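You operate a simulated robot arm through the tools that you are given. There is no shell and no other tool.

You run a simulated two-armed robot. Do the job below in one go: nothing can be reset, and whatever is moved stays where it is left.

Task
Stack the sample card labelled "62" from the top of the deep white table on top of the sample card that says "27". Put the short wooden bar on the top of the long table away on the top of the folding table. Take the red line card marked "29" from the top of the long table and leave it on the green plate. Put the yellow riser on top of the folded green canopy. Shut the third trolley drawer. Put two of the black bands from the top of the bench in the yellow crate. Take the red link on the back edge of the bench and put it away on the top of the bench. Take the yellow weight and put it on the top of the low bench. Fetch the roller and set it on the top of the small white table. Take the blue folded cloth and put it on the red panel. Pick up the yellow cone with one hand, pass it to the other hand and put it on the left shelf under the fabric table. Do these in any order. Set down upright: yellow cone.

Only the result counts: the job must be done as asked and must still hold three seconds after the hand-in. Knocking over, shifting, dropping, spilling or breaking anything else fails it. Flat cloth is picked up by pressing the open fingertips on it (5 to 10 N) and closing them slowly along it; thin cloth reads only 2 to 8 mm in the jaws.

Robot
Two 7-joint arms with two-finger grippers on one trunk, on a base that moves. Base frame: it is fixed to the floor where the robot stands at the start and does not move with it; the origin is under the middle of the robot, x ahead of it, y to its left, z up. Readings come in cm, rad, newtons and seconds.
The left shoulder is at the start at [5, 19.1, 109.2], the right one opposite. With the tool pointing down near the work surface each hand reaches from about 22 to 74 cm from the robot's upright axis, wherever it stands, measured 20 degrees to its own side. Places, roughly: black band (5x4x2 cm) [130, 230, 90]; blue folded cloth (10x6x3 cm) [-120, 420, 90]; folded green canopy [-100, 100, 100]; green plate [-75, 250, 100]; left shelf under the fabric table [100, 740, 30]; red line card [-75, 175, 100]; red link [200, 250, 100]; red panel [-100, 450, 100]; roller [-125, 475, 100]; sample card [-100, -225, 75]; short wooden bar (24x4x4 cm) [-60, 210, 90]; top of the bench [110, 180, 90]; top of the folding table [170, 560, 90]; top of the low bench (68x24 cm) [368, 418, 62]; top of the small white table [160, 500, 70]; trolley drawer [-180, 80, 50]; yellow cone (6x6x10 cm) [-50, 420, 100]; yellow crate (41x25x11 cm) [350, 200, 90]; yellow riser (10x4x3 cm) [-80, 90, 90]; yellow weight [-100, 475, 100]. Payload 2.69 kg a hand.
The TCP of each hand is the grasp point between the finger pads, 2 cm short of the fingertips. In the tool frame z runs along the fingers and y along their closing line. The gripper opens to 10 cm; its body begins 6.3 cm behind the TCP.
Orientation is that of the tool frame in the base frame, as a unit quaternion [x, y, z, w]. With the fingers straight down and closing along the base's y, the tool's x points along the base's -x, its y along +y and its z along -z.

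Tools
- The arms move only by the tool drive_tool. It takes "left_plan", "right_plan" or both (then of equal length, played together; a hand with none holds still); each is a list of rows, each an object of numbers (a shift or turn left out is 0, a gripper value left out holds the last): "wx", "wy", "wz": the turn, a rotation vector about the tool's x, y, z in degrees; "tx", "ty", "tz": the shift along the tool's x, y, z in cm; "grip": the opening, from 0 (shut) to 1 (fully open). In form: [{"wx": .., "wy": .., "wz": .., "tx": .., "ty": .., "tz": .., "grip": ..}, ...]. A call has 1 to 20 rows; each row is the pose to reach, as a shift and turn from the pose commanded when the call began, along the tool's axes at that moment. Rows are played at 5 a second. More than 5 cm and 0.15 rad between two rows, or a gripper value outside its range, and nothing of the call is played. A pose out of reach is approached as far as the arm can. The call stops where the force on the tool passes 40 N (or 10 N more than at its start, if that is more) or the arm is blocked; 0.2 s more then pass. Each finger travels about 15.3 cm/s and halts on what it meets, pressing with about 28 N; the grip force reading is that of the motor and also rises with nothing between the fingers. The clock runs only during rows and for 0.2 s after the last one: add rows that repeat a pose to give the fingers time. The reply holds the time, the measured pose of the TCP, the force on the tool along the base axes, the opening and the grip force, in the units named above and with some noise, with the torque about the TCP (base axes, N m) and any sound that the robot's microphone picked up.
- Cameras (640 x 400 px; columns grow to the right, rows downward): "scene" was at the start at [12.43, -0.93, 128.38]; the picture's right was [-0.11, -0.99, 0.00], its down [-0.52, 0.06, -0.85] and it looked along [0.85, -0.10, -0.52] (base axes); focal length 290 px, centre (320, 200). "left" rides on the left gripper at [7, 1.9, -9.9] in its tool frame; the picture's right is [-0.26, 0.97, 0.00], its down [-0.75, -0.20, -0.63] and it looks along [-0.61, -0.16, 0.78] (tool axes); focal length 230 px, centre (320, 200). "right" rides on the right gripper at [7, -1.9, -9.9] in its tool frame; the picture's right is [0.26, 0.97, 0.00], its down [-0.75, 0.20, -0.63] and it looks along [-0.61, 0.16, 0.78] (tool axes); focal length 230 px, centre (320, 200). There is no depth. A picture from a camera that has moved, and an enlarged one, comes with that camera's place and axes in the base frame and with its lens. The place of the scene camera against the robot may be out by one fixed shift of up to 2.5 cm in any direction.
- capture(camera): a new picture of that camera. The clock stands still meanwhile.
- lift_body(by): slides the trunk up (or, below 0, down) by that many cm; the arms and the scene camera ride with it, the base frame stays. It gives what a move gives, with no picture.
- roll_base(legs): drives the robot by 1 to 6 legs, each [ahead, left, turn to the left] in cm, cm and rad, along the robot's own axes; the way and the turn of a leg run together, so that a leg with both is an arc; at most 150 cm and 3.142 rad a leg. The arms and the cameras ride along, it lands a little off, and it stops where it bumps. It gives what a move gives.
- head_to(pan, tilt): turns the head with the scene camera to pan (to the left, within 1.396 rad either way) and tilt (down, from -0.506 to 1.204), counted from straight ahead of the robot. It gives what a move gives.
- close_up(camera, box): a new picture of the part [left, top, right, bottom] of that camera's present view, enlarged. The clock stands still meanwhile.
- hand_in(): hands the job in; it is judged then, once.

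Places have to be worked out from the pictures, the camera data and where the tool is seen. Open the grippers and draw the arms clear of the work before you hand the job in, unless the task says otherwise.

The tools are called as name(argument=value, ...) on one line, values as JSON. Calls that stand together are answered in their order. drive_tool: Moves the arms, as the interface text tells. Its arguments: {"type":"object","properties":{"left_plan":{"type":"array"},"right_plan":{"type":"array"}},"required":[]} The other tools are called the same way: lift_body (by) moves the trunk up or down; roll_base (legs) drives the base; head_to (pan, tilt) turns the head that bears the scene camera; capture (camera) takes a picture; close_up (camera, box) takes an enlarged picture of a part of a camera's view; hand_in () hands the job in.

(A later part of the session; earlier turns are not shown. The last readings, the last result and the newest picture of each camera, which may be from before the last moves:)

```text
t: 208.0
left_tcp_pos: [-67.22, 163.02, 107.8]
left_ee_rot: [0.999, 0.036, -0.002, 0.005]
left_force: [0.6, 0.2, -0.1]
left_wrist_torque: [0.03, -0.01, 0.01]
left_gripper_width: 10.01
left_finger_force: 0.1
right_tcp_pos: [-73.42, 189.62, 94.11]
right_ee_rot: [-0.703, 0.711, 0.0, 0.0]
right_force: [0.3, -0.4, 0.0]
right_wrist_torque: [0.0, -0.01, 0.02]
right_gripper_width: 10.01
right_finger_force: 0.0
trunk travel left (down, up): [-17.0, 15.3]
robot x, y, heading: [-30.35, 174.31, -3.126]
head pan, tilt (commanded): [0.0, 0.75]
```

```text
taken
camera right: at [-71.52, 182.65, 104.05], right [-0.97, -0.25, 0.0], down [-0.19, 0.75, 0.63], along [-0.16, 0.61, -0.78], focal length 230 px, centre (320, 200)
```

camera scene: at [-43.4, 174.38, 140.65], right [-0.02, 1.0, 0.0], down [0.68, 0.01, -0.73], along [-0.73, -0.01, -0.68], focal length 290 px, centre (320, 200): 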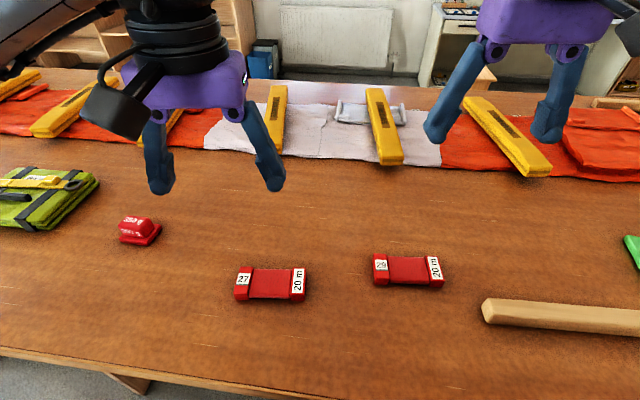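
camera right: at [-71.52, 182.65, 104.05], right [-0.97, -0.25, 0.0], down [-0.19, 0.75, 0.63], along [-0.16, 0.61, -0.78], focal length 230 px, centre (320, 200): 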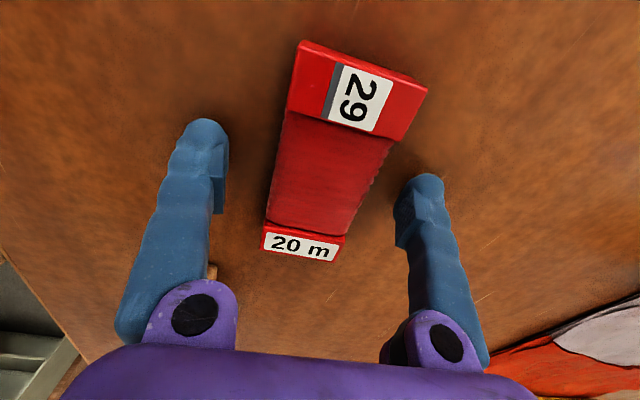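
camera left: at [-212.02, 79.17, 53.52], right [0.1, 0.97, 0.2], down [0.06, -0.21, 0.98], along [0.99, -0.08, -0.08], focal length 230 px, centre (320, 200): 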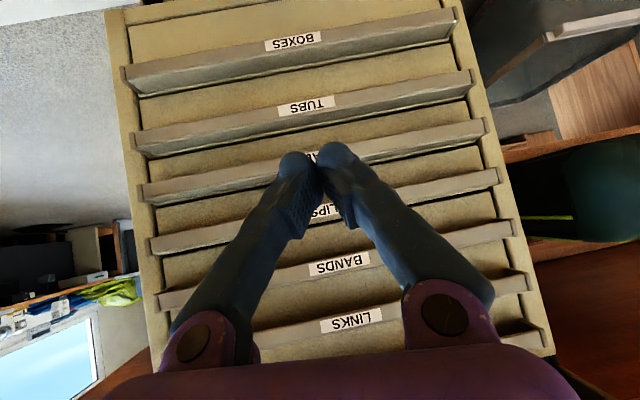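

The fingers straddle the card's middle. I close them.

drive_tool(right_plan=[{"tz": 0.1, "grip": 0.75}, {"tz": 0.1, "grip": 0.55}, {"tz": 0.1, "grip": 0.4}, {"tz": 0.1, "grip": 0.3}, {"tz": 0.1, "grip": 0.3}])

capture(camera="right")

```text
t: 209.2
left_tcp_pos: [-67.18, 163.1, 107.85]
left_ee_rot: [0.999, 0.036, -0.001, 0.006]
left_force: [-0.3, -0.4, 0.4]
left_wrist_torque: [0.0, 0.01, 0.01]
left_gripper_width: 9.98
left_finger_force: 0.1
right_tcp_pos: [-73.41, 189.65, 94.12]
right_ee_rot: [-0.704, 0.71, 0.0, 0.0]
right_force: [-0.7, -0.3, -0.6]
right_wrist_torque: [-0.04, 0.01, -0.03]
right_gripper_width: 5.27
right_finger_force: 27.8
trunk travel left (down, up): [-17.0, 15.3]
robot x, y, heading: [-30.61, 174.51, -3.122]
head pan, tilt (commanded): [0.0, 0.75]
```

```text
taken
camera right: at [-71.53, 182.64, 103.95], right [-0.97, -0.25, 0.0], down [-0.19, 0.75, 0.63], along [-0.16, 0.61, -0.78], focal length 230 px, centre (320, 200)
```

right: 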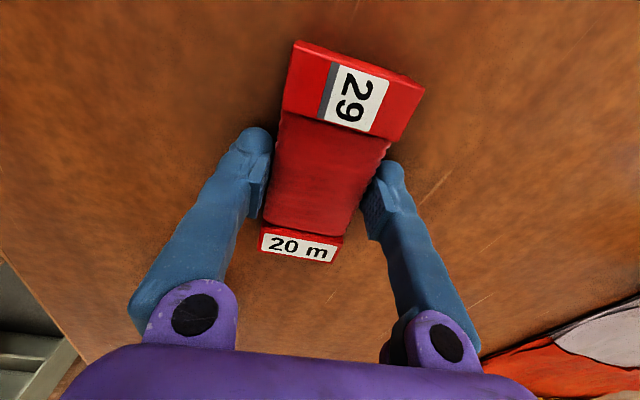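

Gripped at 5.3 cm. I lift the card 15 cm and drive north to the green plate.

drive_tool(right_plan=[{"tz": -2}, {"tz": -5}, {"tz": -9}, {"tz": -13}, {"tz": -16}, {"tz": -16}])

lift_body(by=8)

roll_base(legs=[[0, -60, 0]])

capture(camera="scene")

capture(camera="right")

```text
t: 210.6
left_tcp_pos: [-67.2, 162.97, 107.88]
left_ee_rot: [0.999, 0.036, -0.002, 0.007]
left_force: [0.1, 0.8, -0.3]
left_wrist_torque: [0.0, -0.01, 0.03]
left_gripper_width: 10.0
left_finger_force: 0.1
right_tcp_pos: [-73.49, 189.57, 110.15]
right_ee_rot: [-0.703, 0.711, 0.0, 0.0]
right_force: [-0.3, -0.7, -0.4]
right_wrist_torque: [-0.01, 0.0, -0.03]
right_gripper_width: 5.28
right_finger_force: 27.7
trunk travel left (down, up): [-17.0, 15.3]
robot x, y, heading: [-30.5, 174.67, -3.121]
head pan, tilt (commanded): [0.0, 0.75]
```

```text
t: 211.7
left_tcp_pos: [-67.24, 162.95, 115.81]
left_ee_rot: [0.999, 0.036, -0.001, 0.006]
left_force: [0.2, 0.8, 0.3]
left_wrist_torque: [0.0, 0.0, 0.0]
left_gripper_width: 9.98
left_finger_force: 0.0
right_tcp_pos: [-73.48, 189.63, 118.05]
right_ee_rot: [-0.703, 0.711, 0.0, 0.001]
right_force: [0.7, 0.1, -1.6]
right_wrist_torque: [0.0, 0.03, 0.01]
right_gripper_width: 5.27
right_finger_force: 28.2
trunk travel left (down, up): [-25.0, 7.3]
robot x, y, heading: [-30.82, 174.86, -3.124]
head pan, tilt (commanded): [0.0, 0.75]
```

```text
t: 214.7
left_tcp_pos: [-67.09, 186.01, 115.89]
left_ee_rot: [0.999, 0.039, -0.002, 0.005]
left_force: [0.7, -0.2, -0.2]
left_wrist_torque: [0.04, 0.0, 0.01]
left_gripper_width: 9.98
left_finger_force: 0.0
right_tcp_pos: [-73.6, 212.5, 118.07]
right_ee_rot: [-0.705, 0.709, 0.0, 0.0]
right_force: [0.7, -0.6, -1.2]
right_wrist_torque: [0.01, 0.03, -0.02]
right_gripper_width: 5.28
right_finger_force: 27.6
trunk travel left (down, up): [-25.0, 7.3]
robot x, y, heading: [-30.56, 197.99, -3.117]
head pan, tilt (commanded): [0.0, 0.75]
stopped in leg 1: the robot was blocked; the commanded pose is now the measured one
```

```text
taken
camera scene: at [-43.44, 197.56, 136.66], right [-0.03, 1.0, 0.0], down [0.68, 0.02, -0.73], along [-0.73, -0.02, -0.68], focal length 290 px, centre (320, 200)
```

scene: 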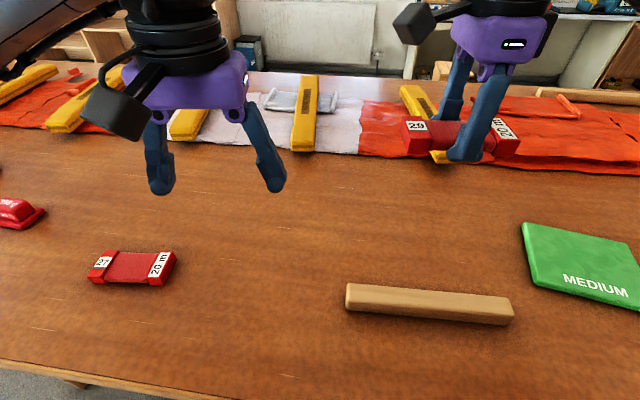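

```text
taken
camera right: at [-71.8, 205.6, 128.05], right [-0.97, -0.25, 0.0], down [-0.2, 0.75, 0.63], along [-0.16, 0.61, -0.78], focal length 230 px, centre (320, 200)
```

right: 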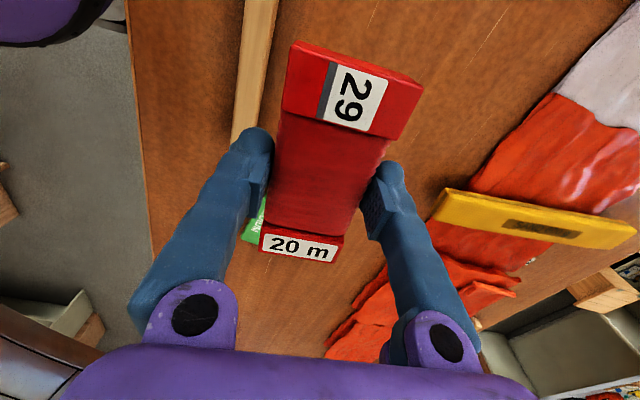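

The base was blocked by the table's side panel (the table edge slants toward +x going north). I back off a bit, then continue north and square up to the table.

roll_base(legs=[[-18, 0, 0], [0, -32, -0.14]])

capture(camera="scene")

capture(camera="right")

```text
t: 219.2
left_tcp_pos: [-48.94, 223.68, 115.69]
left_ee_rot: [1.0, -0.028, -0.002, 0.006]
left_force: [-0.1, -0.3, 0.0]
left_wrist_torque: [-0.04, -0.03, 0.01]
left_gripper_width: 10.01
left_finger_force: 0.1
right_tcp_pos: [-51.82, 250.81, 118.09]
right_ee_rot: [-0.655, 0.755, -0.001, -0.001]
right_force: [-1.0, 0.7, -1.1]
right_wrist_torque: [-0.02, -0.01, 0.02]
right_gripper_width: 5.27
right_finger_force: 28.2
trunk travel left (down, up): [-25.0, 7.3]
robot x, y, heading: [-11.35, 230.55, 3.038]
head pan, tilt (commanded): [0.0, 0.75]
```

```text
taken
camera scene: at [-23.95, 231.79, 136.65], right [0.11, 0.99, 0.0], down [0.68, -0.07, -0.73], along [-0.73, 0.08, -0.68], focal length 290 px, centre (320, 200)
```

scene: 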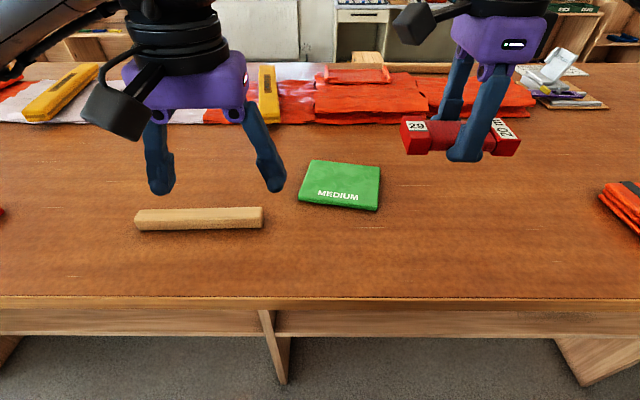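

```text
taken
camera right: at [-50.93, 243.69, 128.01], right [-0.99, -0.12, 0.0], down [-0.09, 0.77, 0.63], along [-0.07, 0.62, -0.78], focal length 230 px, centre (320, 200)
```

right: 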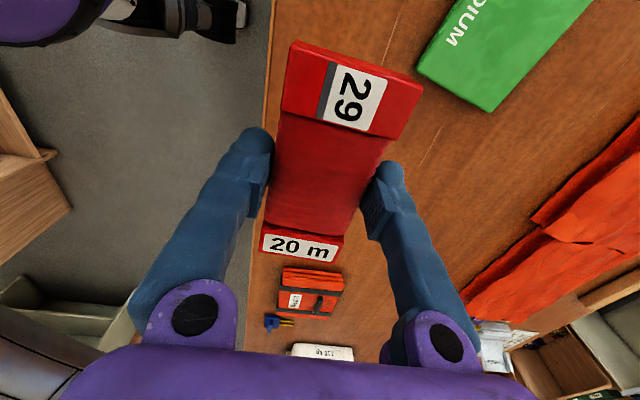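

The plate ("MEDIUM") is centred near (−74,241). I move the card over the plate at height.

drive_tool(right_plan=[{"tx": 2.1, "ty": 3.4, "tz": 0.5}, {"tx": 4.2, "ty": 6.8, "tz": 1.0}, {"tx": 6.4, "ty": 10.3, "tz": 2}, {"tx": 8.5, "ty": 13.7, "tz": 3}, {"tx": 10.6, "ty": 17.1, "tz": 4}, {"tx": 12.8, "ty": 20.6, "tz": 5}, {"tx": 12.8, "ty": 20.6, "tz": 5}])

capture(camera="right")

capture(camera="scene")

```text
t: 220.8
left_tcp_pos: [-48.83, 223.77, 115.84]
left_ee_rot: [1.0, -0.029, -0.002, 0.006]
left_force: [-0.6, 0.8, 0.5]
left_wrist_torque: [0.0, -0.04, 0.02]
left_gripper_width: 10.0
left_finger_force: 0.1
right_tcp_pos: [-74.02, 241.22, 113.26]
right_ee_rot: [-0.656, 0.755, -0.001, -0.001]
right_force: [0.6, 0.3, -1.2]
right_wrist_torque: [-0.02, -0.01, -0.02]
right_gripper_width: 5.26
right_finger_force: 27.8
trunk travel left (down, up): [-25.0, 7.3]
robot x, y, heading: [-11.6, 230.55, 3.036]
head pan, tilt (commanded): [0.0, 0.75]
```

```text
taken
camera right: at [-73.08, 234.04, 123.15], right [-0.99, -0.12, 0.0], down [-0.09, 0.77, 0.63], along [-0.08, 0.62, -0.78], focal length 230 px, centre (320, 200)
```

right: 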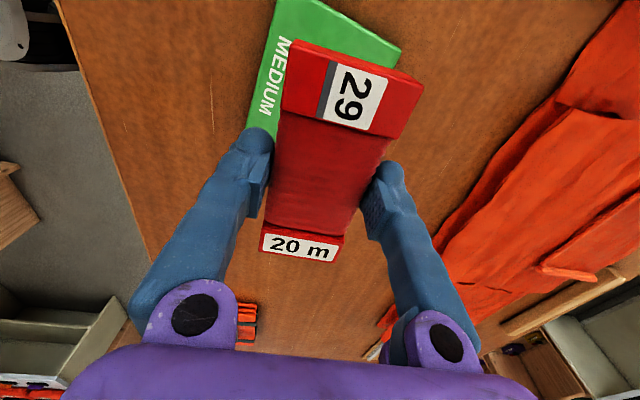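

```text
taken
camera scene: at [-23.92, 231.91, 136.66], right [0.11, 0.99, 0.0], down [0.68, -0.08, -0.73], along [-0.73, 0.08, -0.68], focal length 290 px, centre (320, 200)
```

scene: 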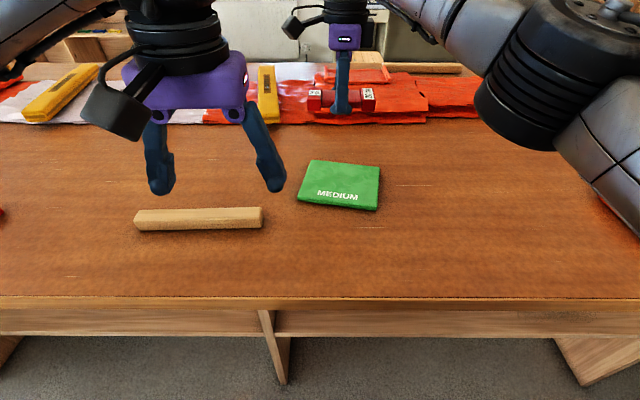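

The card is right above the plate's centre. I lower it near the plate surface.

drive_tool(right_plan=[{"tz": 4}, {"tz": 8}, {"tz": 12}, {"tz": 15}, {"tz": 16.2}, {"tz": 16.2}])

drive_tool(right_plan=[{"tz": 0.3}, {"tz": 0.6}, {"tz": 0.9}, {"tz": 0.9}])

close_up(camera="scene", box=[270, 120, 430, 220])

```text
t: 222.2
left_tcp_pos: [-49.03, 223.71, 115.83]
left_ee_rot: [1.0, -0.028, -0.001, 0.006]
left_force: [0.1, 0.2, -0.1]
left_wrist_torque: [-0.01, -0.04, 0.04]
left_gripper_width: 9.99
left_finger_force: 0.0
right_tcp_pos: [-73.99, 241.15, 96.97]
right_ee_rot: [-0.655, 0.755, -0.001, 0.0]
right_force: [-0.7, 0.6, -0.4]
right_wrist_torque: [0.0, 0.01, -0.02]
right_gripper_width: 5.26
right_finger_force: 28.4
trunk travel left (down, up): [-25.0, 7.3]
robot x, y, heading: [-11.42, 230.51, 3.028]
head pan, tilt (commanded): [0.0, 0.75]
```

```text
t: 223.2
left_tcp_pos: [-48.87, 223.69, 115.85]
left_ee_rot: [1.0, -0.029, -0.002, 0.006]
left_force: [0.8, 0.2, 0.5]
left_wrist_torque: [-0.04, 0.0, 0.04]
left_gripper_width: 10.01
left_finger_force: 0.0
right_tcp_pos: [-74.08, 241.14, 96.06]
right_ee_rot: [-0.655, 0.755, 0.0, 0.0]
right_force: [-0.8, 0.2, -0.8]
right_wrist_torque: [0.01, -0.01, 0.01]
right_gripper_width: 5.26
right_finger_force: 28.0
trunk travel left (down, up): [-25.0, 7.3]
robot x, y, heading: [-11.01, 229.87, 3.03]
head pan, tilt (commanded): [0.0, 0.75]
```

```text
4.00 times, centred on (350, 170) of scene
camera zoom: at [-23.95, 231.77, 136.65], right [0.11, 0.99, 0.0], down [0.68, -0.07, -0.73], along [-0.73, 0.08, -0.68], focal length 1162 px, centre (200, 320)
```

zoom: 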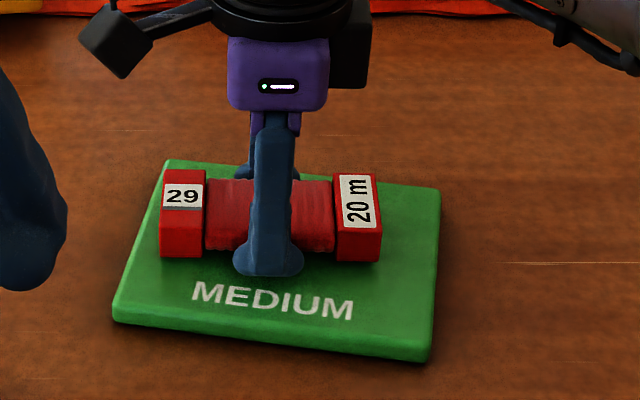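

The card is just above the plate. I lower until contact.

drive_tool(right_plan=[{"tz": 0.3}, {"tz": 0.6}, {"tz": 0.8}, {"tz": 0.8}])

```text
t: 224.2
left_tcp_pos: [-48.87, 223.54, 115.91]
left_ee_rot: [1.0, -0.028, -0.002, 0.005]
left_force: [-0.6, -0.5, 0.7]
left_wrist_torque: [0.02, 0.0, -0.03]
left_gripper_width: 10.01
left_finger_force: 0.1
right_tcp_pos: [-74.1, 241.0, 95.73]
right_ee_rot: [-0.656, 0.755, 0.002, -0.002]
right_force: [-9.7, 0.4, 25.8]
right_wrist_torque: [0.17, -0.64, 0.09]
right_gripper_width: 5.26
right_finger_force: 27.7
trunk travel left (down, up): [-25.0, 7.3]
robot x, y, heading: [-11.57, 230.05, 3.036]
head pan, tilt (commanded): [0.0, 0.75]
```

Firm contact (26 N). I ease up 0.4 cm, open the fingers and lift away.

drive_tool(right_plan=[{"tz": -0.4}, {"tz": -0.4}, {"tz": -0.4, "grip": 0.6}, {"tz": -0.4, "grip": 0.7}, {"tz": -0.4, "grip": 0.8}, {"tz": -2, "grip": 0.8}, {"tz": -6, "grip": 0.8}, {"tz": -10, "grip": 0.8}, {"tz": -14, "grip": 1.0}])

close_up(camera="scene", box=[270, 120, 430, 220])

```text
t: 226.2
left_tcp_pos: [-48.83, 223.64, 115.86]
left_ee_rot: [1.0, -0.028, -0.002, 0.005]
left_force: [0.3, 0.0, -0.6]
left_wrist_torque: [-0.01, 0.04, 0.0]
left_gripper_width: 10.0
left_finger_force: 0.2
right_tcp_pos: [-73.96, 241.0, 109.16]
right_ee_rot: [-0.655, 0.756, 0.0, 0.0]
right_force: [-0.3, 0.6, -0.1]
right_wrist_torque: [0.02, -0.01, 0.0]
right_gripper_width: 9.99
right_finger_force: 0.0
trunk travel left (down, up): [-25.0, 7.3]
robot x, y, heading: [-11.19, 230.5, 3.034]
head pan, tilt (commanded): [0.0, 0.75]
```

```text
4.00 times, centred on (350, 170) of scene
camera zoom: at [-23.89, 231.74, 136.66], right [0.11, 0.99, 0.0], down [0.68, -0.07, -0.73], along [-0.73, 0.08, -0.68], focal length 1162 px, centre (200, 320)
```

zoom: 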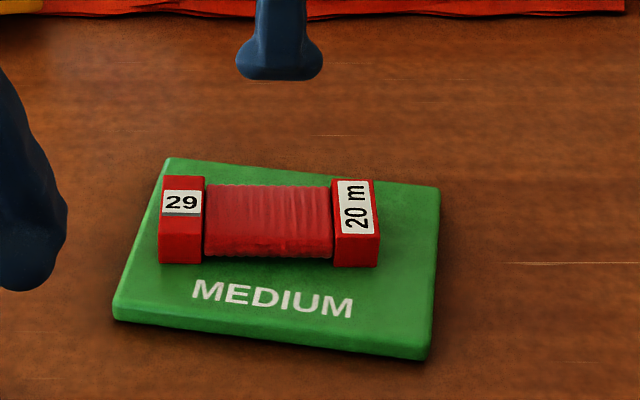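

Card "29" rests on the plate. Now I bring the right hand back to neutral and move the left hand above the short wooden bar (about (−64,210)), rotated to close along x.

drive_tool(left_plan=[{"wz": -7.5, "tx": -1, "ty": 1, "tz": 0}, {"wz": -15, "tx": -2.4, "ty": 2.3, "tz": 1}, {"wz": -22.5, "tx": -3.7, "ty": 3.5, "tz": 2}, {"wz": -30, "tx": -5, "ty": 4.7, "tz": 3}, {"wz": -37.5, "tx": -6.2, "ty": 5.9, "tz": 4}, {"wz": -45, "tx": -7.4, "ty": 7, "tz": 5}, {"wz": -52.5, "tx": -8.6, "ty": 8.2, "tz": 6}, {"wz": -60, "tx": -9.8, "ty": 9.4, "tz": 7}, {"wz": -67.5, "tx": -11, "ty": 10.5, "tz": 8}, {"wz": -75, "tx": -12.3, "ty": 11.7, "tz": 9}, {"wz": -82.5, "tx": -13.5, "ty": 12.8, "tz": 10}, {"wz": -89.4, "tx": -14.7, "ty": 14, "tz": 10.9}, {"wz": -89.4, "tx": -14.7, "ty": 14, "tz": 10.9}], right_plan=[{"wz": -7.7, "tx": -1, "ty": -1.5, "tz": -1}, {"wz": -15.4, "tx": -2.3, "ty": -3.5, "tz": -2}, {"wz": -23.1, "tx": -3.5, "ty": -5.5, "tz": -3}, {"wz": -30.8, "tx": -4.7, "ty": -7.4, "tz": -4}, {"wz": -38.5, "tx": -5.9, "ty": -9.2, "tz": -5}, {"wz": -46.2, "tx": -7.1, "ty": -11.1, "tz": -6}, {"wz": -53.9, "tx": -8.3, "ty": -13, "tz": -6}, {"wz": -61.6, "tx": -9.5, "ty": -14.8, "tz": -6}, {"wz": -69.3, "tx": -10.7, "ty": -16.6, "tz": -6}, {"wz": -77, "tx": -11.9, "ty": -18.5, "tz": -6}, {"wz": -84.7, "tx": -13.1, "ty": -20.3, "tz": -6}, {"wz": -92, "tx": -14.3, "ty": -22.2, "tz": -6}, {"wz": -92, "tx": -14.3, "ty": -22.2, "tz": -6}])

capture(camera="left")

```text
t: 229.0
left_tcp_pos: [-64.66, 210.42, 105.0]
left_ee_rot: [0.73, 0.683, -0.004, 0.003]
left_force: [0.5, 0.0, 0.3]
left_wrist_torque: [-0.01, 0.03, 0.02]
left_gripper_width: 9.99
left_finger_force: 0.1
right_tcp_pos: [-50.09, 252.19, 115.12]
right_ee_rot: [0.999, -0.052, 0.0, 0.0]
right_force: [0.5, -0.8, 0.1]
right_wrist_torque: [-0.03, -0.01, -0.02]
right_gripper_width: 10.0
right_finger_force: 0.0
trunk travel left (down, up): [-25.0, 7.3]
robot x, y, heading: [-11.1, 230.3, 3.03]
head pan, tilt (commanded): [0.0, 0.75]
```

```text
taken
camera left: at [-62.19, 217.29, 114.89], right [0.95, -0.32, 0.0], down [-0.25, -0.73, 0.64], along [-0.2, -0.6, -0.77], focal length 230 px, centre (320, 200)
```

left: 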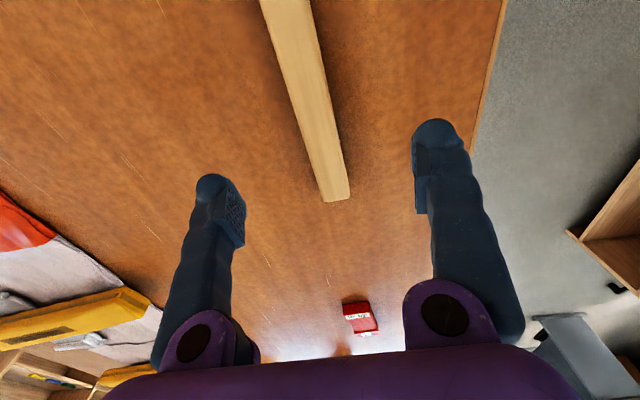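

The bar runs straight under the left hand, its centre ~3.8 cm along +y. I centre and descend.

drive_tool(left_plan=[{"wz": 1.4, "tx": 2, "ty": 0, "tz": 3}, {"wz": 1.4, "tx": 3.8, "ty": 0.05, "tz": 6}, {"wz": 1.4, "tx": 3.8, "ty": 0.05, "tz": 8.5}, {"wz": 1.4, "tx": 3.8, "ty": 0.05, "tz": 10}, {"wz": 1.4, "tx": 3.8, "ty": 0.05, "tz": 10.8}, {"wz": 1.4, "tx": 3.8, "ty": 0.05, "tz": 10.8}])

capture(camera="left")

```text
t: 230.4
left_tcp_pos: [-64.06, 214.01, 94.09]
left_ee_rot: [0.739, 0.674, -0.005, 0.003]
left_force: [-0.1, -0.7, 0.0]
left_wrist_torque: [0.01, -0.04, -0.01]
left_gripper_width: 9.99
left_finger_force: 0.0
right_tcp_pos: [-50.23, 252.01, 115.27]
right_ee_rot: [0.999, -0.054, 0.0, 0.0]
right_force: [-0.3, -0.6, -1.3]
right_wrist_torque: [0.02, -0.02, 0.01]
right_gripper_width: 10.02
right_finger_force: 0.1
trunk travel left (down, up): [-25.0, 7.3]
robot x, y, heading: [-11.26, 230.23, 3.03]
head pan, tilt (commanded): [0.0, 0.75]
```

```text
taken
camera left: at [-61.55, 220.85, 104.04], right [0.94, -0.35, 0.0], down [-0.27, -0.72, 0.64], along [-0.22, -0.6, -0.77], focal length 230 px, centre (320, 200)
```

left: 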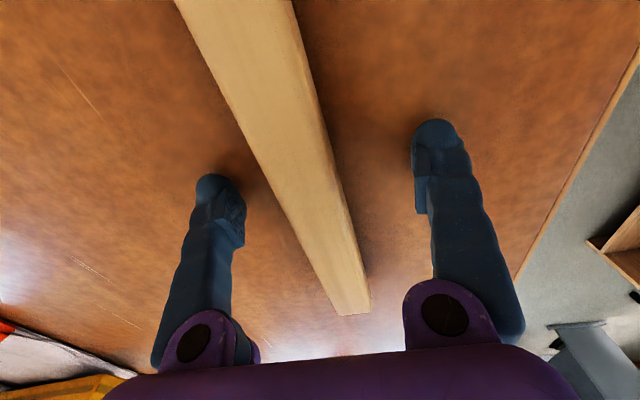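

The bar sits between the fingers. I close on it.

drive_tool(left_plan=[{"grip": 0.75}, {"grip": 0.55}, {"grip": 0.4}, {"grip": 0.3}, {"grip": 0.3}])

drive_tool(left_plan=[{"tz": -2}, {"tz": -6}, {"tz": -10}, {"tz": -14}, {"tz": -18}, {"tz": -22}, {"tz": -22}])

capture(camera="left")

```text
t: 231.6
left_tcp_pos: [-64.17, 214.01, 94.17]
left_ee_rot: [0.739, 0.673, -0.005, 0.003]
left_force: [-1.2, -0.2, 0.4]
left_wrist_torque: [0.01, -0.01, 0.03]
left_gripper_width: 3.08
left_finger_force: 27.4
right_tcp_pos: [-50.14, 252.16, 115.26]
right_ee_rot: [0.999, -0.053, 0.0, 0.001]
right_force: [0.3, -1.1, -0.2]
right_wrist_torque: [-0.03, -0.03, -0.01]
right_gripper_width: 9.98
right_finger_force: 0.0
trunk travel left (down, up): [-25.0, 7.3]
robot x, y, heading: [-11.13, 230.3, 3.033]
head pan, tilt (commanded): [0.0, 0.75]
```

```text
t: 233.2
left_tcp_pos: [-64.1, 214.1, 116.29]
left_ee_rot: [0.739, 0.674, -0.005, 0.003]
left_force: [0.6, 0.2, -2.2]
left_wrist_torque: [0.05, -0.01, -0.02]
left_gripper_width: 3.08
left_finger_force: 28.1
right_tcp_pos: [-50.26, 252.13, 115.16]
right_ee_rot: [0.999, -0.054, 0.002, 0.0]
right_force: [0.1, -0.4, 0.2]
right_wrist_torque: [-0.01, 0.01, -0.04]
right_gripper_width: 10.01
right_finger_force: 0.0
trunk travel left (down, up): [-25.0, 7.3]
robot x, y, heading: [-11.47, 230.1, 3.037]
head pan, tilt (commanded): [0.0, 0.75]
```

```text
taken
camera left: at [-61.54, 221.01, 126.21], right [0.94, -0.35, 0.0], down [-0.27, -0.72, 0.64], along [-0.22, -0.6, -0.77], focal length 230 px, centre (320, 200)
```

left: 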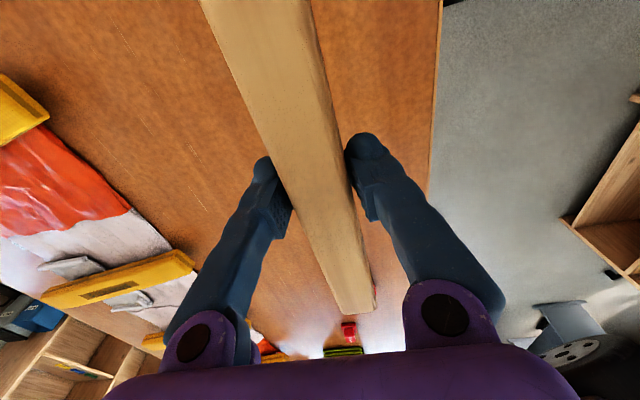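

The bar is firmly held and lifted. I retract it closer and drive north along the table toward y≈380 to look at the next items.

drive_tool(left_plan=[{"ty": 4, "grip": 0.2}, {"ty": 8, "grip": 0.2}, {"ty": 12, "grip": 0.2}, {"ty": 12, "grip": 0.2}])

roll_base(legs=[[-8, 0, 0], [0, -145, 0]])

head_to(pan=-0.3, tilt=0.6)

capture(camera="scene")

```text
t: 234.2
left_tcp_pos: [-52.33, 212.93, 116.22]
left_ee_rot: [0.739, 0.674, -0.005, 0.003]
left_force: [0.1, -0.2, -2.4]
left_wrist_torque: [0.01, 0.0, -0.02]
left_gripper_width: 3.12
left_finger_force: 27.3
right_tcp_pos: [-50.12, 252.12, 115.08]
right_ee_rot: [0.999, -0.053, 0.001, 0.001]
right_force: [-0.6, -0.9, 0.2]
right_wrist_torque: [-0.03, -0.02, 0.01]
right_gripper_width: 9.97
right_finger_force: 0.1
trunk travel left (down, up): [-25.0, 7.3]
robot x, y, heading: [-11.04, 230.22, 3.028]
head pan, tilt (commanded): [0.0, 0.75]
```

```text
t: 247.7
left_tcp_pos: [-27.44, 356.57, 116.19]
left_ee_rot: [0.745, 0.667, -0.005, 0.003]
left_force: [0.5, -0.2, -2.6]
left_wrist_torque: [0.03, 0.03, 0.0]
left_gripper_width: 3.11
left_finger_force: 28.1
right_tcp_pos: [-24.63, 395.64, 115.13]
right_ee_rot: [0.998, -0.062, 0.0, 0.0]
right_force: [0.4, -0.5, -0.4]
right_wrist_torque: [-0.01, 0.0, -0.02]
right_gripper_width: 10.02
right_finger_force: 0.1
trunk travel left (down, up): [-25.0, 7.3]
robot x, y, heading: [14.33, 372.99, 3.016]
head pan, tilt (commanded): [0.0, 0.75]
```

```text
t: 248.5
left_tcp_pos: [-27.45, 356.47, 116.25]
left_ee_rot: [0.745, 0.667, -0.005, 0.004]
left_force: [-0.6, -0.4, -1.8]
left_wrist_torque: [0.05, 0.0, -0.02]
left_gripper_width: 3.1
left_finger_force: 27.8
right_tcp_pos: [-24.67, 395.6, 115.2]
right_ee_rot: [0.998, -0.061, 0.0, 0.001]
right_force: [0.6, -0.6, -0.9]
right_wrist_torque: [-0.02, 0.0, -0.01]
right_gripper_width: 10.0
right_finger_force: 0.0
trunk travel left (down, up): [-25.0, 7.3]
robot x, y, heading: [13.88, 373.01, 3.016]
head pan, tilt (commanded): [-0.3, 0.6]
```

```text
taken
camera scene: at [1.39, 377.36, 137.94], right [0.41, 0.91, 0.0], down [0.51, -0.23, -0.82], along [-0.75, 0.34, -0.57], focal length 290 px, centre (320, 200)
```

scene: 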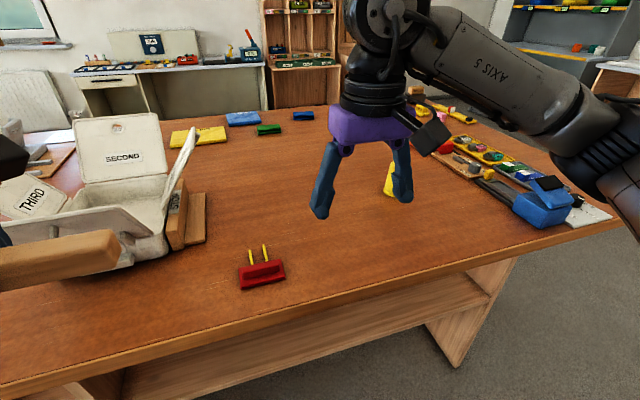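

I see the table's north end with a cone behind the hand, folded cloths, trays. I move on north ~55 cm and look.

roll_base(legs=[[0, -55, 0]])

head_to(pan=0.0, tilt=0.7)

capture(camera="scene")

capture(camera="right")

```text
t: 253.8
left_tcp_pos: [-20.4, 410.89, 116.25]
left_ee_rot: [0.744, 0.668, -0.006, 0.004]
left_force: [-0.6, 0.0, -1.6]
left_wrist_torque: [0.02, -0.03, -0.04]
left_gripper_width: 3.1
left_finger_force: 28.0
right_tcp_pos: [-17.81, 449.84, 115.14]
right_ee_rot: [0.998, -0.061, 0.0, 0.0]
right_force: [-0.1, -1.1, -0.5]
right_wrist_torque: [0.0, -0.01, 0.02]
right_gripper_width: 9.98
right_finger_force: 0.1
trunk travel left (down, up): [-25.0, 7.3]
robot x, y, heading: [20.76, 427.3, 3.013]
head pan, tilt (commanded): [-0.3, 0.6]
```

```text
t: 254.6
left_tcp_pos: [-20.56, 410.93, 116.22]
left_ee_rot: [0.744, 0.668, -0.005, 0.003]
left_force: [-0.8, -0.6, -2.5]
left_wrist_torque: [0.04, 0.0, 0.0]
left_gripper_width: 3.14
left_finger_force: 28.0
right_tcp_pos: [-17.82, 449.84, 115.12]
right_ee_rot: [0.998, -0.061, 0.0, -0.001]
right_force: [0.1, -0.3, 0.3]
right_wrist_torque: [-0.03, -0.01, 0.01]
right_gripper_width: 10.0
right_finger_force: 0.0
trunk travel left (down, up): [-25.0, 7.3]
robot x, y, heading: [20.92, 427.81, 3.015]
head pan, tilt (commanded): [0.0, 0.7]
```

```text
taken
camera scene: at [7.92, 429.14, 137.08], right [0.13, 0.99, 0.0], down [0.64, -0.08, -0.77], along [-0.76, 0.1, -0.64], focal length 290 px, centre (320, 200)
```

scene: 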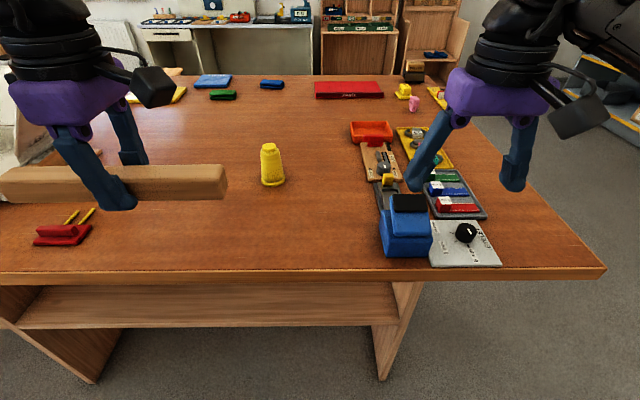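

```text
taken
camera right: at [-10.53, 450.86, 125.12], right [0.14, -0.99, 0.0], down [-0.77, -0.11, 0.63], along [-0.62, -0.09, -0.78], focal length 230 px, centre (320, 200)
```

right: 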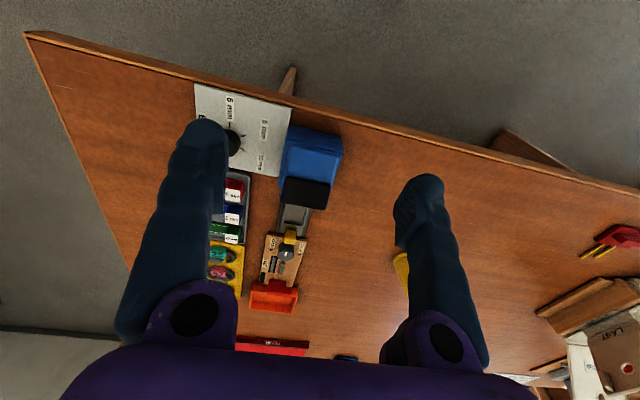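

Yellow cone in the middle; far row has cloths, a red panel, a yellow weight and maybe the roller. I zoom in.

close_up(camera="scene", box=[160, 50, 320, 150])

close_up(camera="scene", box=[300, 50, 460, 150])

close_up(camera="scene", box=[230, 120, 390, 220])

```text
4.00 times, centred on (240, 100) of scene
camera zoom: at [7.92, 429.14, 137.08], right [0.13, 0.99, 0.0], down [0.64, -0.08, -0.77], along [-0.76, 0.1, -0.64], focal length 1162 px, centre (640, 600)
```

zoom: 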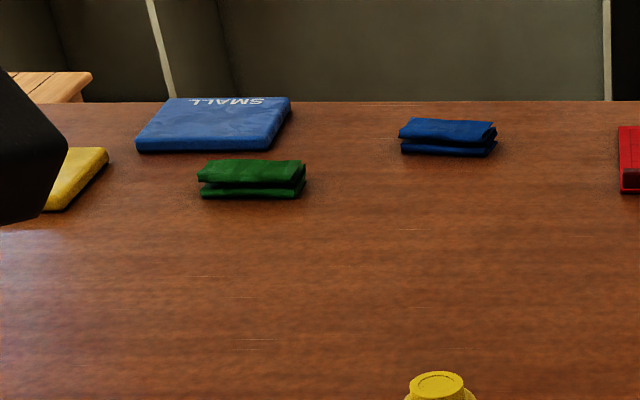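

```text
4.00 times, centred on (380, 100) of scene
camera zoom: at [7.92, 429.14, 137.08], right [0.13, 0.99, 0.0], down [0.64, -0.08, -0.77], along [-0.76, 0.1, -0.64], focal length 1162 px, centre (80, 600)
```

zoom: 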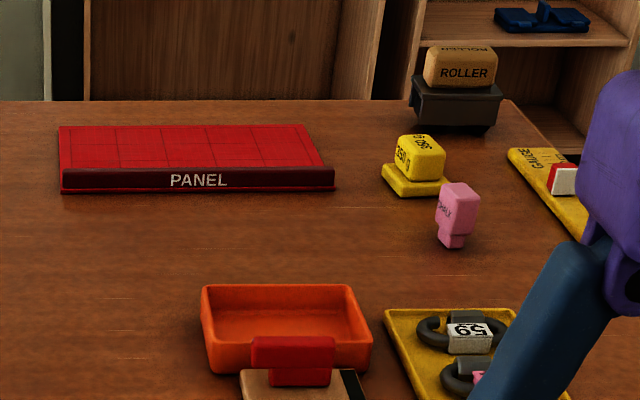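

```text
4.00 times, centred on (310, 170) of scene
camera zoom: at [7.92, 429.14, 137.08], right [0.13, 0.99, 0.0], down [0.64, -0.08, -0.77], along [-0.76, 0.1, -0.64], focal length 1162 px, centre (360, 320)
```

zoom: 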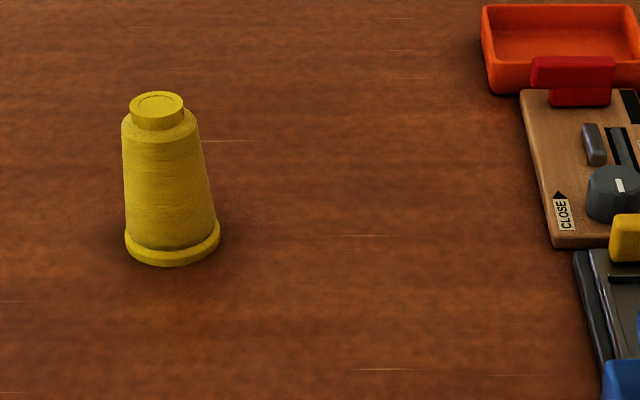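

The blue folded cloth, PANEL, 350 g yellow weight and ROLLER are near the west edge (x≈−105…−130), so those will be done from the west side. The cone at ≈(−51,423) is reachable from here: I reposition the base slightly so the right hand can take it.

roll_base(legs=[[6, 24, 0]])

capture(camera="right")

capture(camera="scene")

```text
t: 257.4
left_tcp_pos: [-29.45, 387.52, 116.24]
left_ee_rot: [0.745, 0.667, -0.005, 0.003]
left_force: [0.3, 0.4, -2.6]
left_wrist_torque: [0.06, -0.01, -0.01]
left_gripper_width: 3.11
left_finger_force: 28.6
right_tcp_pos: [-26.69, 426.35, 115.24]
right_ee_rot: [0.998, -0.061, 0.0, 0.0]
right_force: [0.4, -0.5, -0.9]
right_wrist_torque: [0.03, -0.02, 0.0]
right_gripper_width: 10.02
right_finger_force: 0.1
trunk travel left (down, up): [-25.0, 7.3]
robot x, y, heading: [11.75, 403.93, 3.016]
head pan, tilt (commanded): [0.0, 0.7]
```

```text
taken
camera right: at [-19.46, 427.46, 125.12], right [0.14, -0.99, 0.0], down [-0.77, -0.11, 0.63], along [-0.62, -0.09, -0.78], focal length 230 px, centre (320, 200)
```

right: 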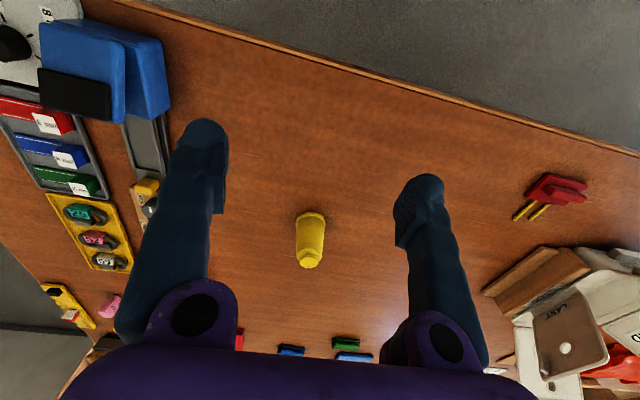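

```text
taken
camera scene: at [-1.04, 405.71, 137.08], right [0.13, 0.99, 0.0], down [0.64, -0.08, -0.76], along [-0.76, 0.1, -0.64], focal length 290 px, centre (320, 200)
```

scene: 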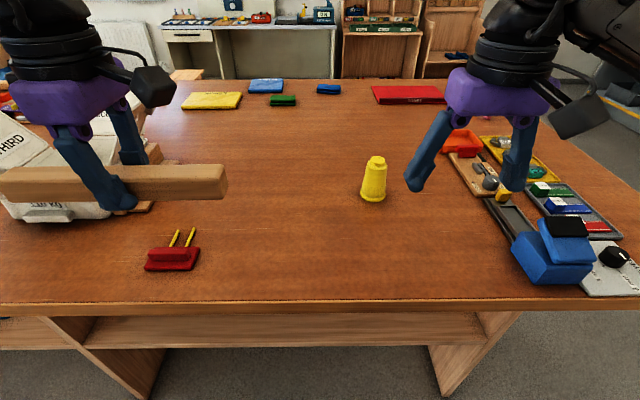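

The cone stands at about (−51.6,424.6). I move the right hand above it.

drive_tool(right_plan=[{"tx": -4.1, "ty": 0.8, "tz": 0.3}, {"tx": -8.2, "ty": 1.6, "tz": 0.6}, {"tx": -12.3, "ty": 2.4, "tz": 1}, {"tx": -16.4, "ty": 3.2, "tz": 1.4}, {"tx": -20.5, "ty": 4, "tz": 1.8}, {"tx": -24.5, "ty": 4.8, "tz": 2.2}, {"tx": -24.5, "ty": 4.8, "tz": 2.2}])

capture(camera="right")

```text
t: 259.0
left_tcp_pos: [-29.32, 387.74, 116.34]
left_ee_rot: [0.744, 0.668, -0.006, 0.003]
left_force: [0.1, 0.6, -1.5]
left_wrist_torque: [0.02, -0.03, 0.03]
left_gripper_width: 3.11
left_finger_force: 27.9
right_tcp_pos: [-51.48, 424.69, 113.11]
right_ee_rot: [0.998, -0.062, 0.0, 0.0]
right_force: [0.3, 0.6, -0.2]
right_wrist_torque: [0.0, -0.04, -0.01]
right_gripper_width: 9.97
right_finger_force: 0.1
trunk travel left (down, up): [-25.0, 7.3]
robot x, y, heading: [11.89, 404.1, 3.015]
head pan, tilt (commanded): [0.0, 0.7]
```

```text
taken
camera right: at [-44.27, 425.71, 123.05], right [0.14, -0.99, 0.0], down [-0.77, -0.11, 0.63], along [-0.62, -0.09, -0.78], focal length 230 px, centre (320, 200)
```

right: 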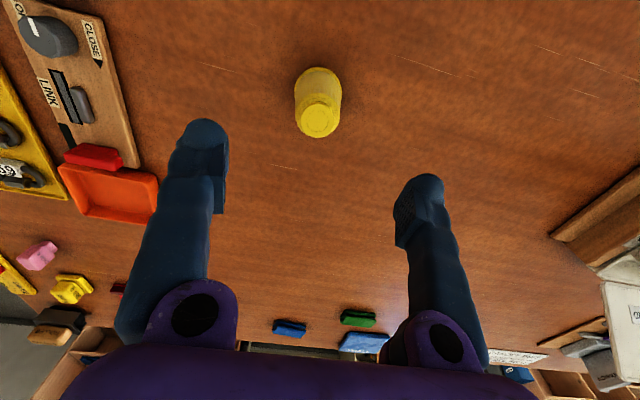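

Centred over the cone. I descend to its upper body.

drive_tool(right_plan=[{"tx": 0, "ty": -0.1, "tz": 4}, {"tx": 0, "ty": -0.1, "tz": 8}, {"tx": 0, "ty": -0.1, "tz": 11}, {"tx": 0, "ty": -0.1, "tz": 13}, {"tx": 0, "ty": -0.1, "tz": 14}, {"tx": 0, "ty": -0.1, "tz": 14}])

capture(camera="right")

```text
t: 260.4
left_tcp_pos: [-29.41, 387.43, 116.24]
left_ee_rot: [0.745, 0.667, -0.006, 0.003]
left_force: [0.2, -0.3, -2.4]
left_wrist_torque: [0.04, 0.0, -0.01]
left_gripper_width: 3.12
left_finger_force: 28.0
right_tcp_pos: [-51.68, 424.69, 98.78]
right_ee_rot: [0.998, -0.062, 0.0, 0.0]
right_force: [-0.3, 0.6, -0.2]
right_wrist_torque: [0.0, 0.01, -0.03]
right_gripper_width: 10.0
right_finger_force: 0.1
trunk travel left (down, up): [-25.0, 7.3]
robot x, y, heading: [12.0, 404.12, 3.013]
head pan, tilt (commanded): [0.0, 0.7]
```

```text
taken
camera right: at [-44.38, 425.71, 108.87], right [0.14, -0.99, 0.0], down [-0.77, -0.11, 0.63], along [-0.62, -0.09, -0.78], focal length 230 px, centre (320, 200)
```

right: 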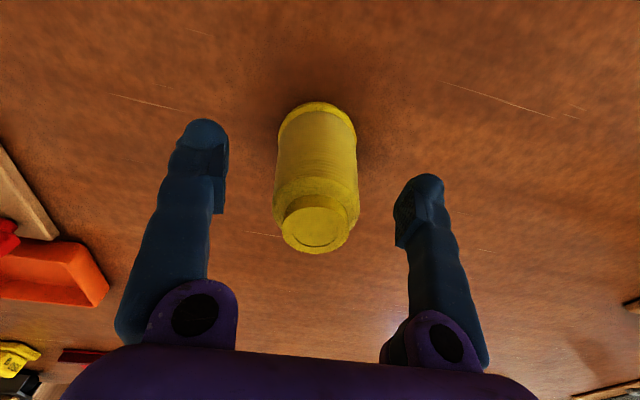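

The cone is between the fingers. I close and lift.

drive_tool(right_plan=[{"grip": 0.75}, {"grip": 0.6}, {"grip": 0.5}, {"grip": 0.4}, {"grip": 0.3}, {"grip": 0.3}])

drive_tool(right_plan=[{"tz": -2}, {"tz": -5}, {"tz": -9}, {"tz": -13}, {"tz": -16}, {"tz": -16}])

capture(camera="right")

```text
t: 261.8
left_tcp_pos: [-29.42, 387.45, 116.38]
left_ee_rot: [0.745, 0.667, -0.005, 0.003]
left_force: [0.4, 0.0, -1.9]
left_wrist_torque: [0.03, 0.03, 0.01]
left_gripper_width: 3.08
left_finger_force: 28.7
right_tcp_pos: [-51.58, 424.69, 98.93]
right_ee_rot: [0.998, -0.062, 0.0, 0.0]
right_force: [-0.1, 1.2, 0.1]
right_wrist_torque: [-0.01, 0.02, 0.0]
right_gripper_width: 4.81
right_finger_force: 28.3
trunk travel left (down, up): [-25.0, 7.3]
robot x, y, heading: [12.14, 404.19, 3.008]
head pan, tilt (commanded): [0.0, 0.7]
```

```text
t: 263.2
left_tcp_pos: [-29.47, 387.46, 116.31]
left_ee_rot: [0.745, 0.667, -0.005, 0.003]
left_force: [0.7, 0.0, -1.9]
left_wrist_torque: [0.03, -0.01, 0.0]
left_gripper_width: 3.11
left_finger_force: 28.1
right_tcp_pos: [-51.38, 424.89, 115.01]
right_ee_rot: [0.998, -0.062, 0.001, 0.001]
right_force: [0.1, 0.6, -0.8]
right_wrist_torque: [0.0, -0.06, 0.01]
right_gripper_width: 4.78
right_finger_force: 28.4
trunk travel left (down, up): [-25.0, 7.3]
robot x, y, heading: [11.83, 403.98, 3.017]
head pan, tilt (commanded): [0.0, 0.7]
```

```text
taken
camera right: at [-44.3, 425.9, 124.92], right [0.14, -0.99, 0.0], down [-0.77, -0.11, 0.63], along [-0.62, -0.09, -0.78], focal length 230 px, centre (320, 200)
```

right: 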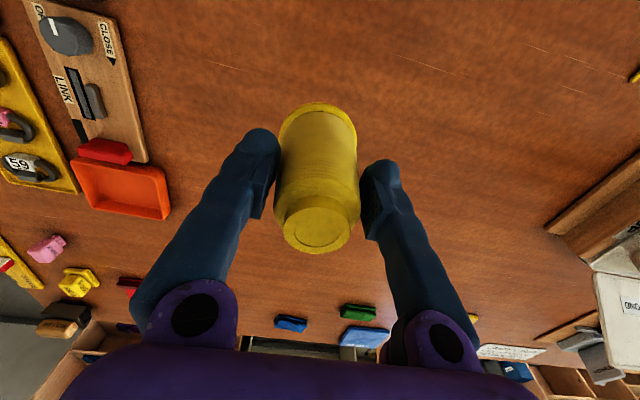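

The cone is held (4.8 cm). I retract it, back away from the table, and look toward the north-east.

drive_tool(right_plan=[{"tx": 4}, {"tx": 8}, {"tx": 12}, {"tx": 16}, {"tx": 20}, {"tx": 22}, {"tx": 22}])

roll_base(legs=[[-30, 0, 0], [0, 0, -1.3]])

head_to(pan=0.0, tilt=0.3)

capture(camera="scene")

head_to(pan=-1.0, tilt=0.3)

capture(camera="scene")

```text
t: 264.8
left_tcp_pos: [-29.41, 387.52, 116.25]
left_ee_rot: [0.745, 0.667, -0.005, 0.003]
left_force: [0.0, -0.3, -1.8]
left_wrist_torque: [0.01, -0.05, 0.01]
left_gripper_width: 3.09
left_finger_force: 28.3
right_tcp_pos: [-29.71, 422.23, 114.81]
right_ee_rot: [0.998, -0.063, 0.001, 0.0]
right_force: [-0.3, -0.3, -1.9]
right_wrist_torque: [0.03, 0.0, 0.04]
right_gripper_width: 4.79
right_finger_force: 27.9
trunk travel left (down, up): [-25.0, 7.3]
robot x, y, heading: [12.04, 403.75, 3.013]
head pan, tilt (commanded): [0.0, 0.7]
```

```text
t: 270.0
left_tcp_pos: [13.72, 435.52, 116.24]
left_ee_rot: [0.996, 0.085, -0.006, -0.001]
left_force: [-0.2, 0.3, -1.4]
left_wrist_torque: [-0.01, -0.03, 0.0]
left_gripper_width: 3.1
left_finger_force: 27.9
right_tcp_pos: [47.05, 445.49, 114.97]
right_ee_rot: [0.76, -0.649, 0.0, 0.0]
right_force: [0.5, 0.2, -0.6]
right_wrist_torque: [-0.01, -0.01, -0.03]
right_gripper_width: 4.74
right_finger_force: 28.1
trunk travel left (down, up): [-25.0, 7.3]
robot x, y, heading: [41.28, 400.57, 1.723]
head pan, tilt (commanded): [0.0, 0.7]
```

```text
t: 270.9
left_tcp_pos: [13.71, 435.57, 116.24]
left_ee_rot: [0.996, 0.086, -0.006, 0.0]
left_force: [-0.4, 0.2, -1.4]
left_wrist_torque: [-0.04, -0.06, -0.02]
left_gripper_width: 3.11
left_finger_force: 28.1
right_tcp_pos: [47.13, 445.49, 114.87]
right_ee_rot: [0.76, -0.65, 0.001, 0.001]
right_force: [-0.1, 0.5, -0.7]
right_wrist_torque: [0.0, 0.01, 0.02]
right_gripper_width: 4.75
right_finger_force: 28.8
trunk travel left (down, up): [-25.0, 7.3]
robot x, y, heading: [40.89, 400.61, 1.718]
head pan, tilt (commanded): [0.0, 0.3]
```

```text
taken
camera scene: at [38.6, 413.73, 140.68], right [0.99, 0.15, 0.0], down [0.05, -0.29, -0.95], along [-0.15, 0.94, -0.3], focal length 290 px, centre (320, 200)
```

scene: 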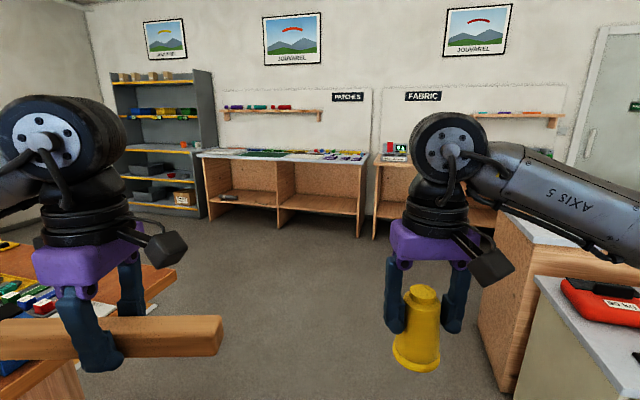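

```text
t: 272.1
left_tcp_pos: [13.75, 435.51, 116.23]
left_ee_rot: [0.996, 0.086, -0.006, 0.0]
left_force: [-0.2, 0.2, -2.5]
left_wrist_torque: [0.02, -0.03, 0.0]
left_gripper_width: 3.12
left_finger_force: 27.6
right_tcp_pos: [47.18, 445.54, 114.95]
right_ee_rot: [0.76, -0.65, 0.0, 0.0]
right_force: [-0.9, -1.1, -2.0]
right_wrist_torque: [-0.02, -0.01, -0.02]
right_gripper_width: 4.75
right_finger_force: 28.2
trunk travel left (down, up): [-25.0, 7.3]
robot x, y, heading: [41.24, 400.44, 1.721]
head pan, tilt (commanded): [-1.0, 0.3]
```

```text
taken
camera scene: at [47.02, 410.7, 140.69], right [0.66, -0.75, 0.0], down [-0.22, -0.2, -0.96], along [0.71, 0.63, -0.3], focal length 290 px, centre (320, 200)
```

scene: 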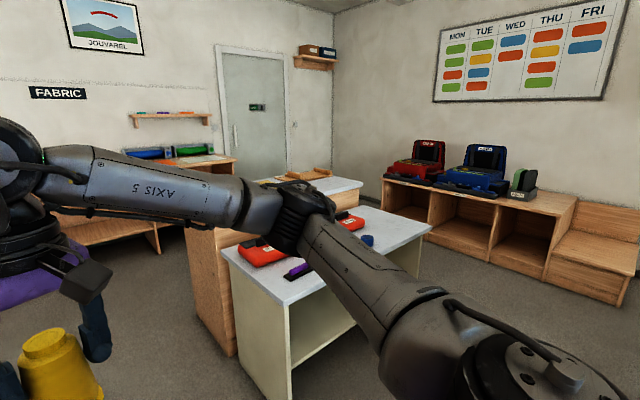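

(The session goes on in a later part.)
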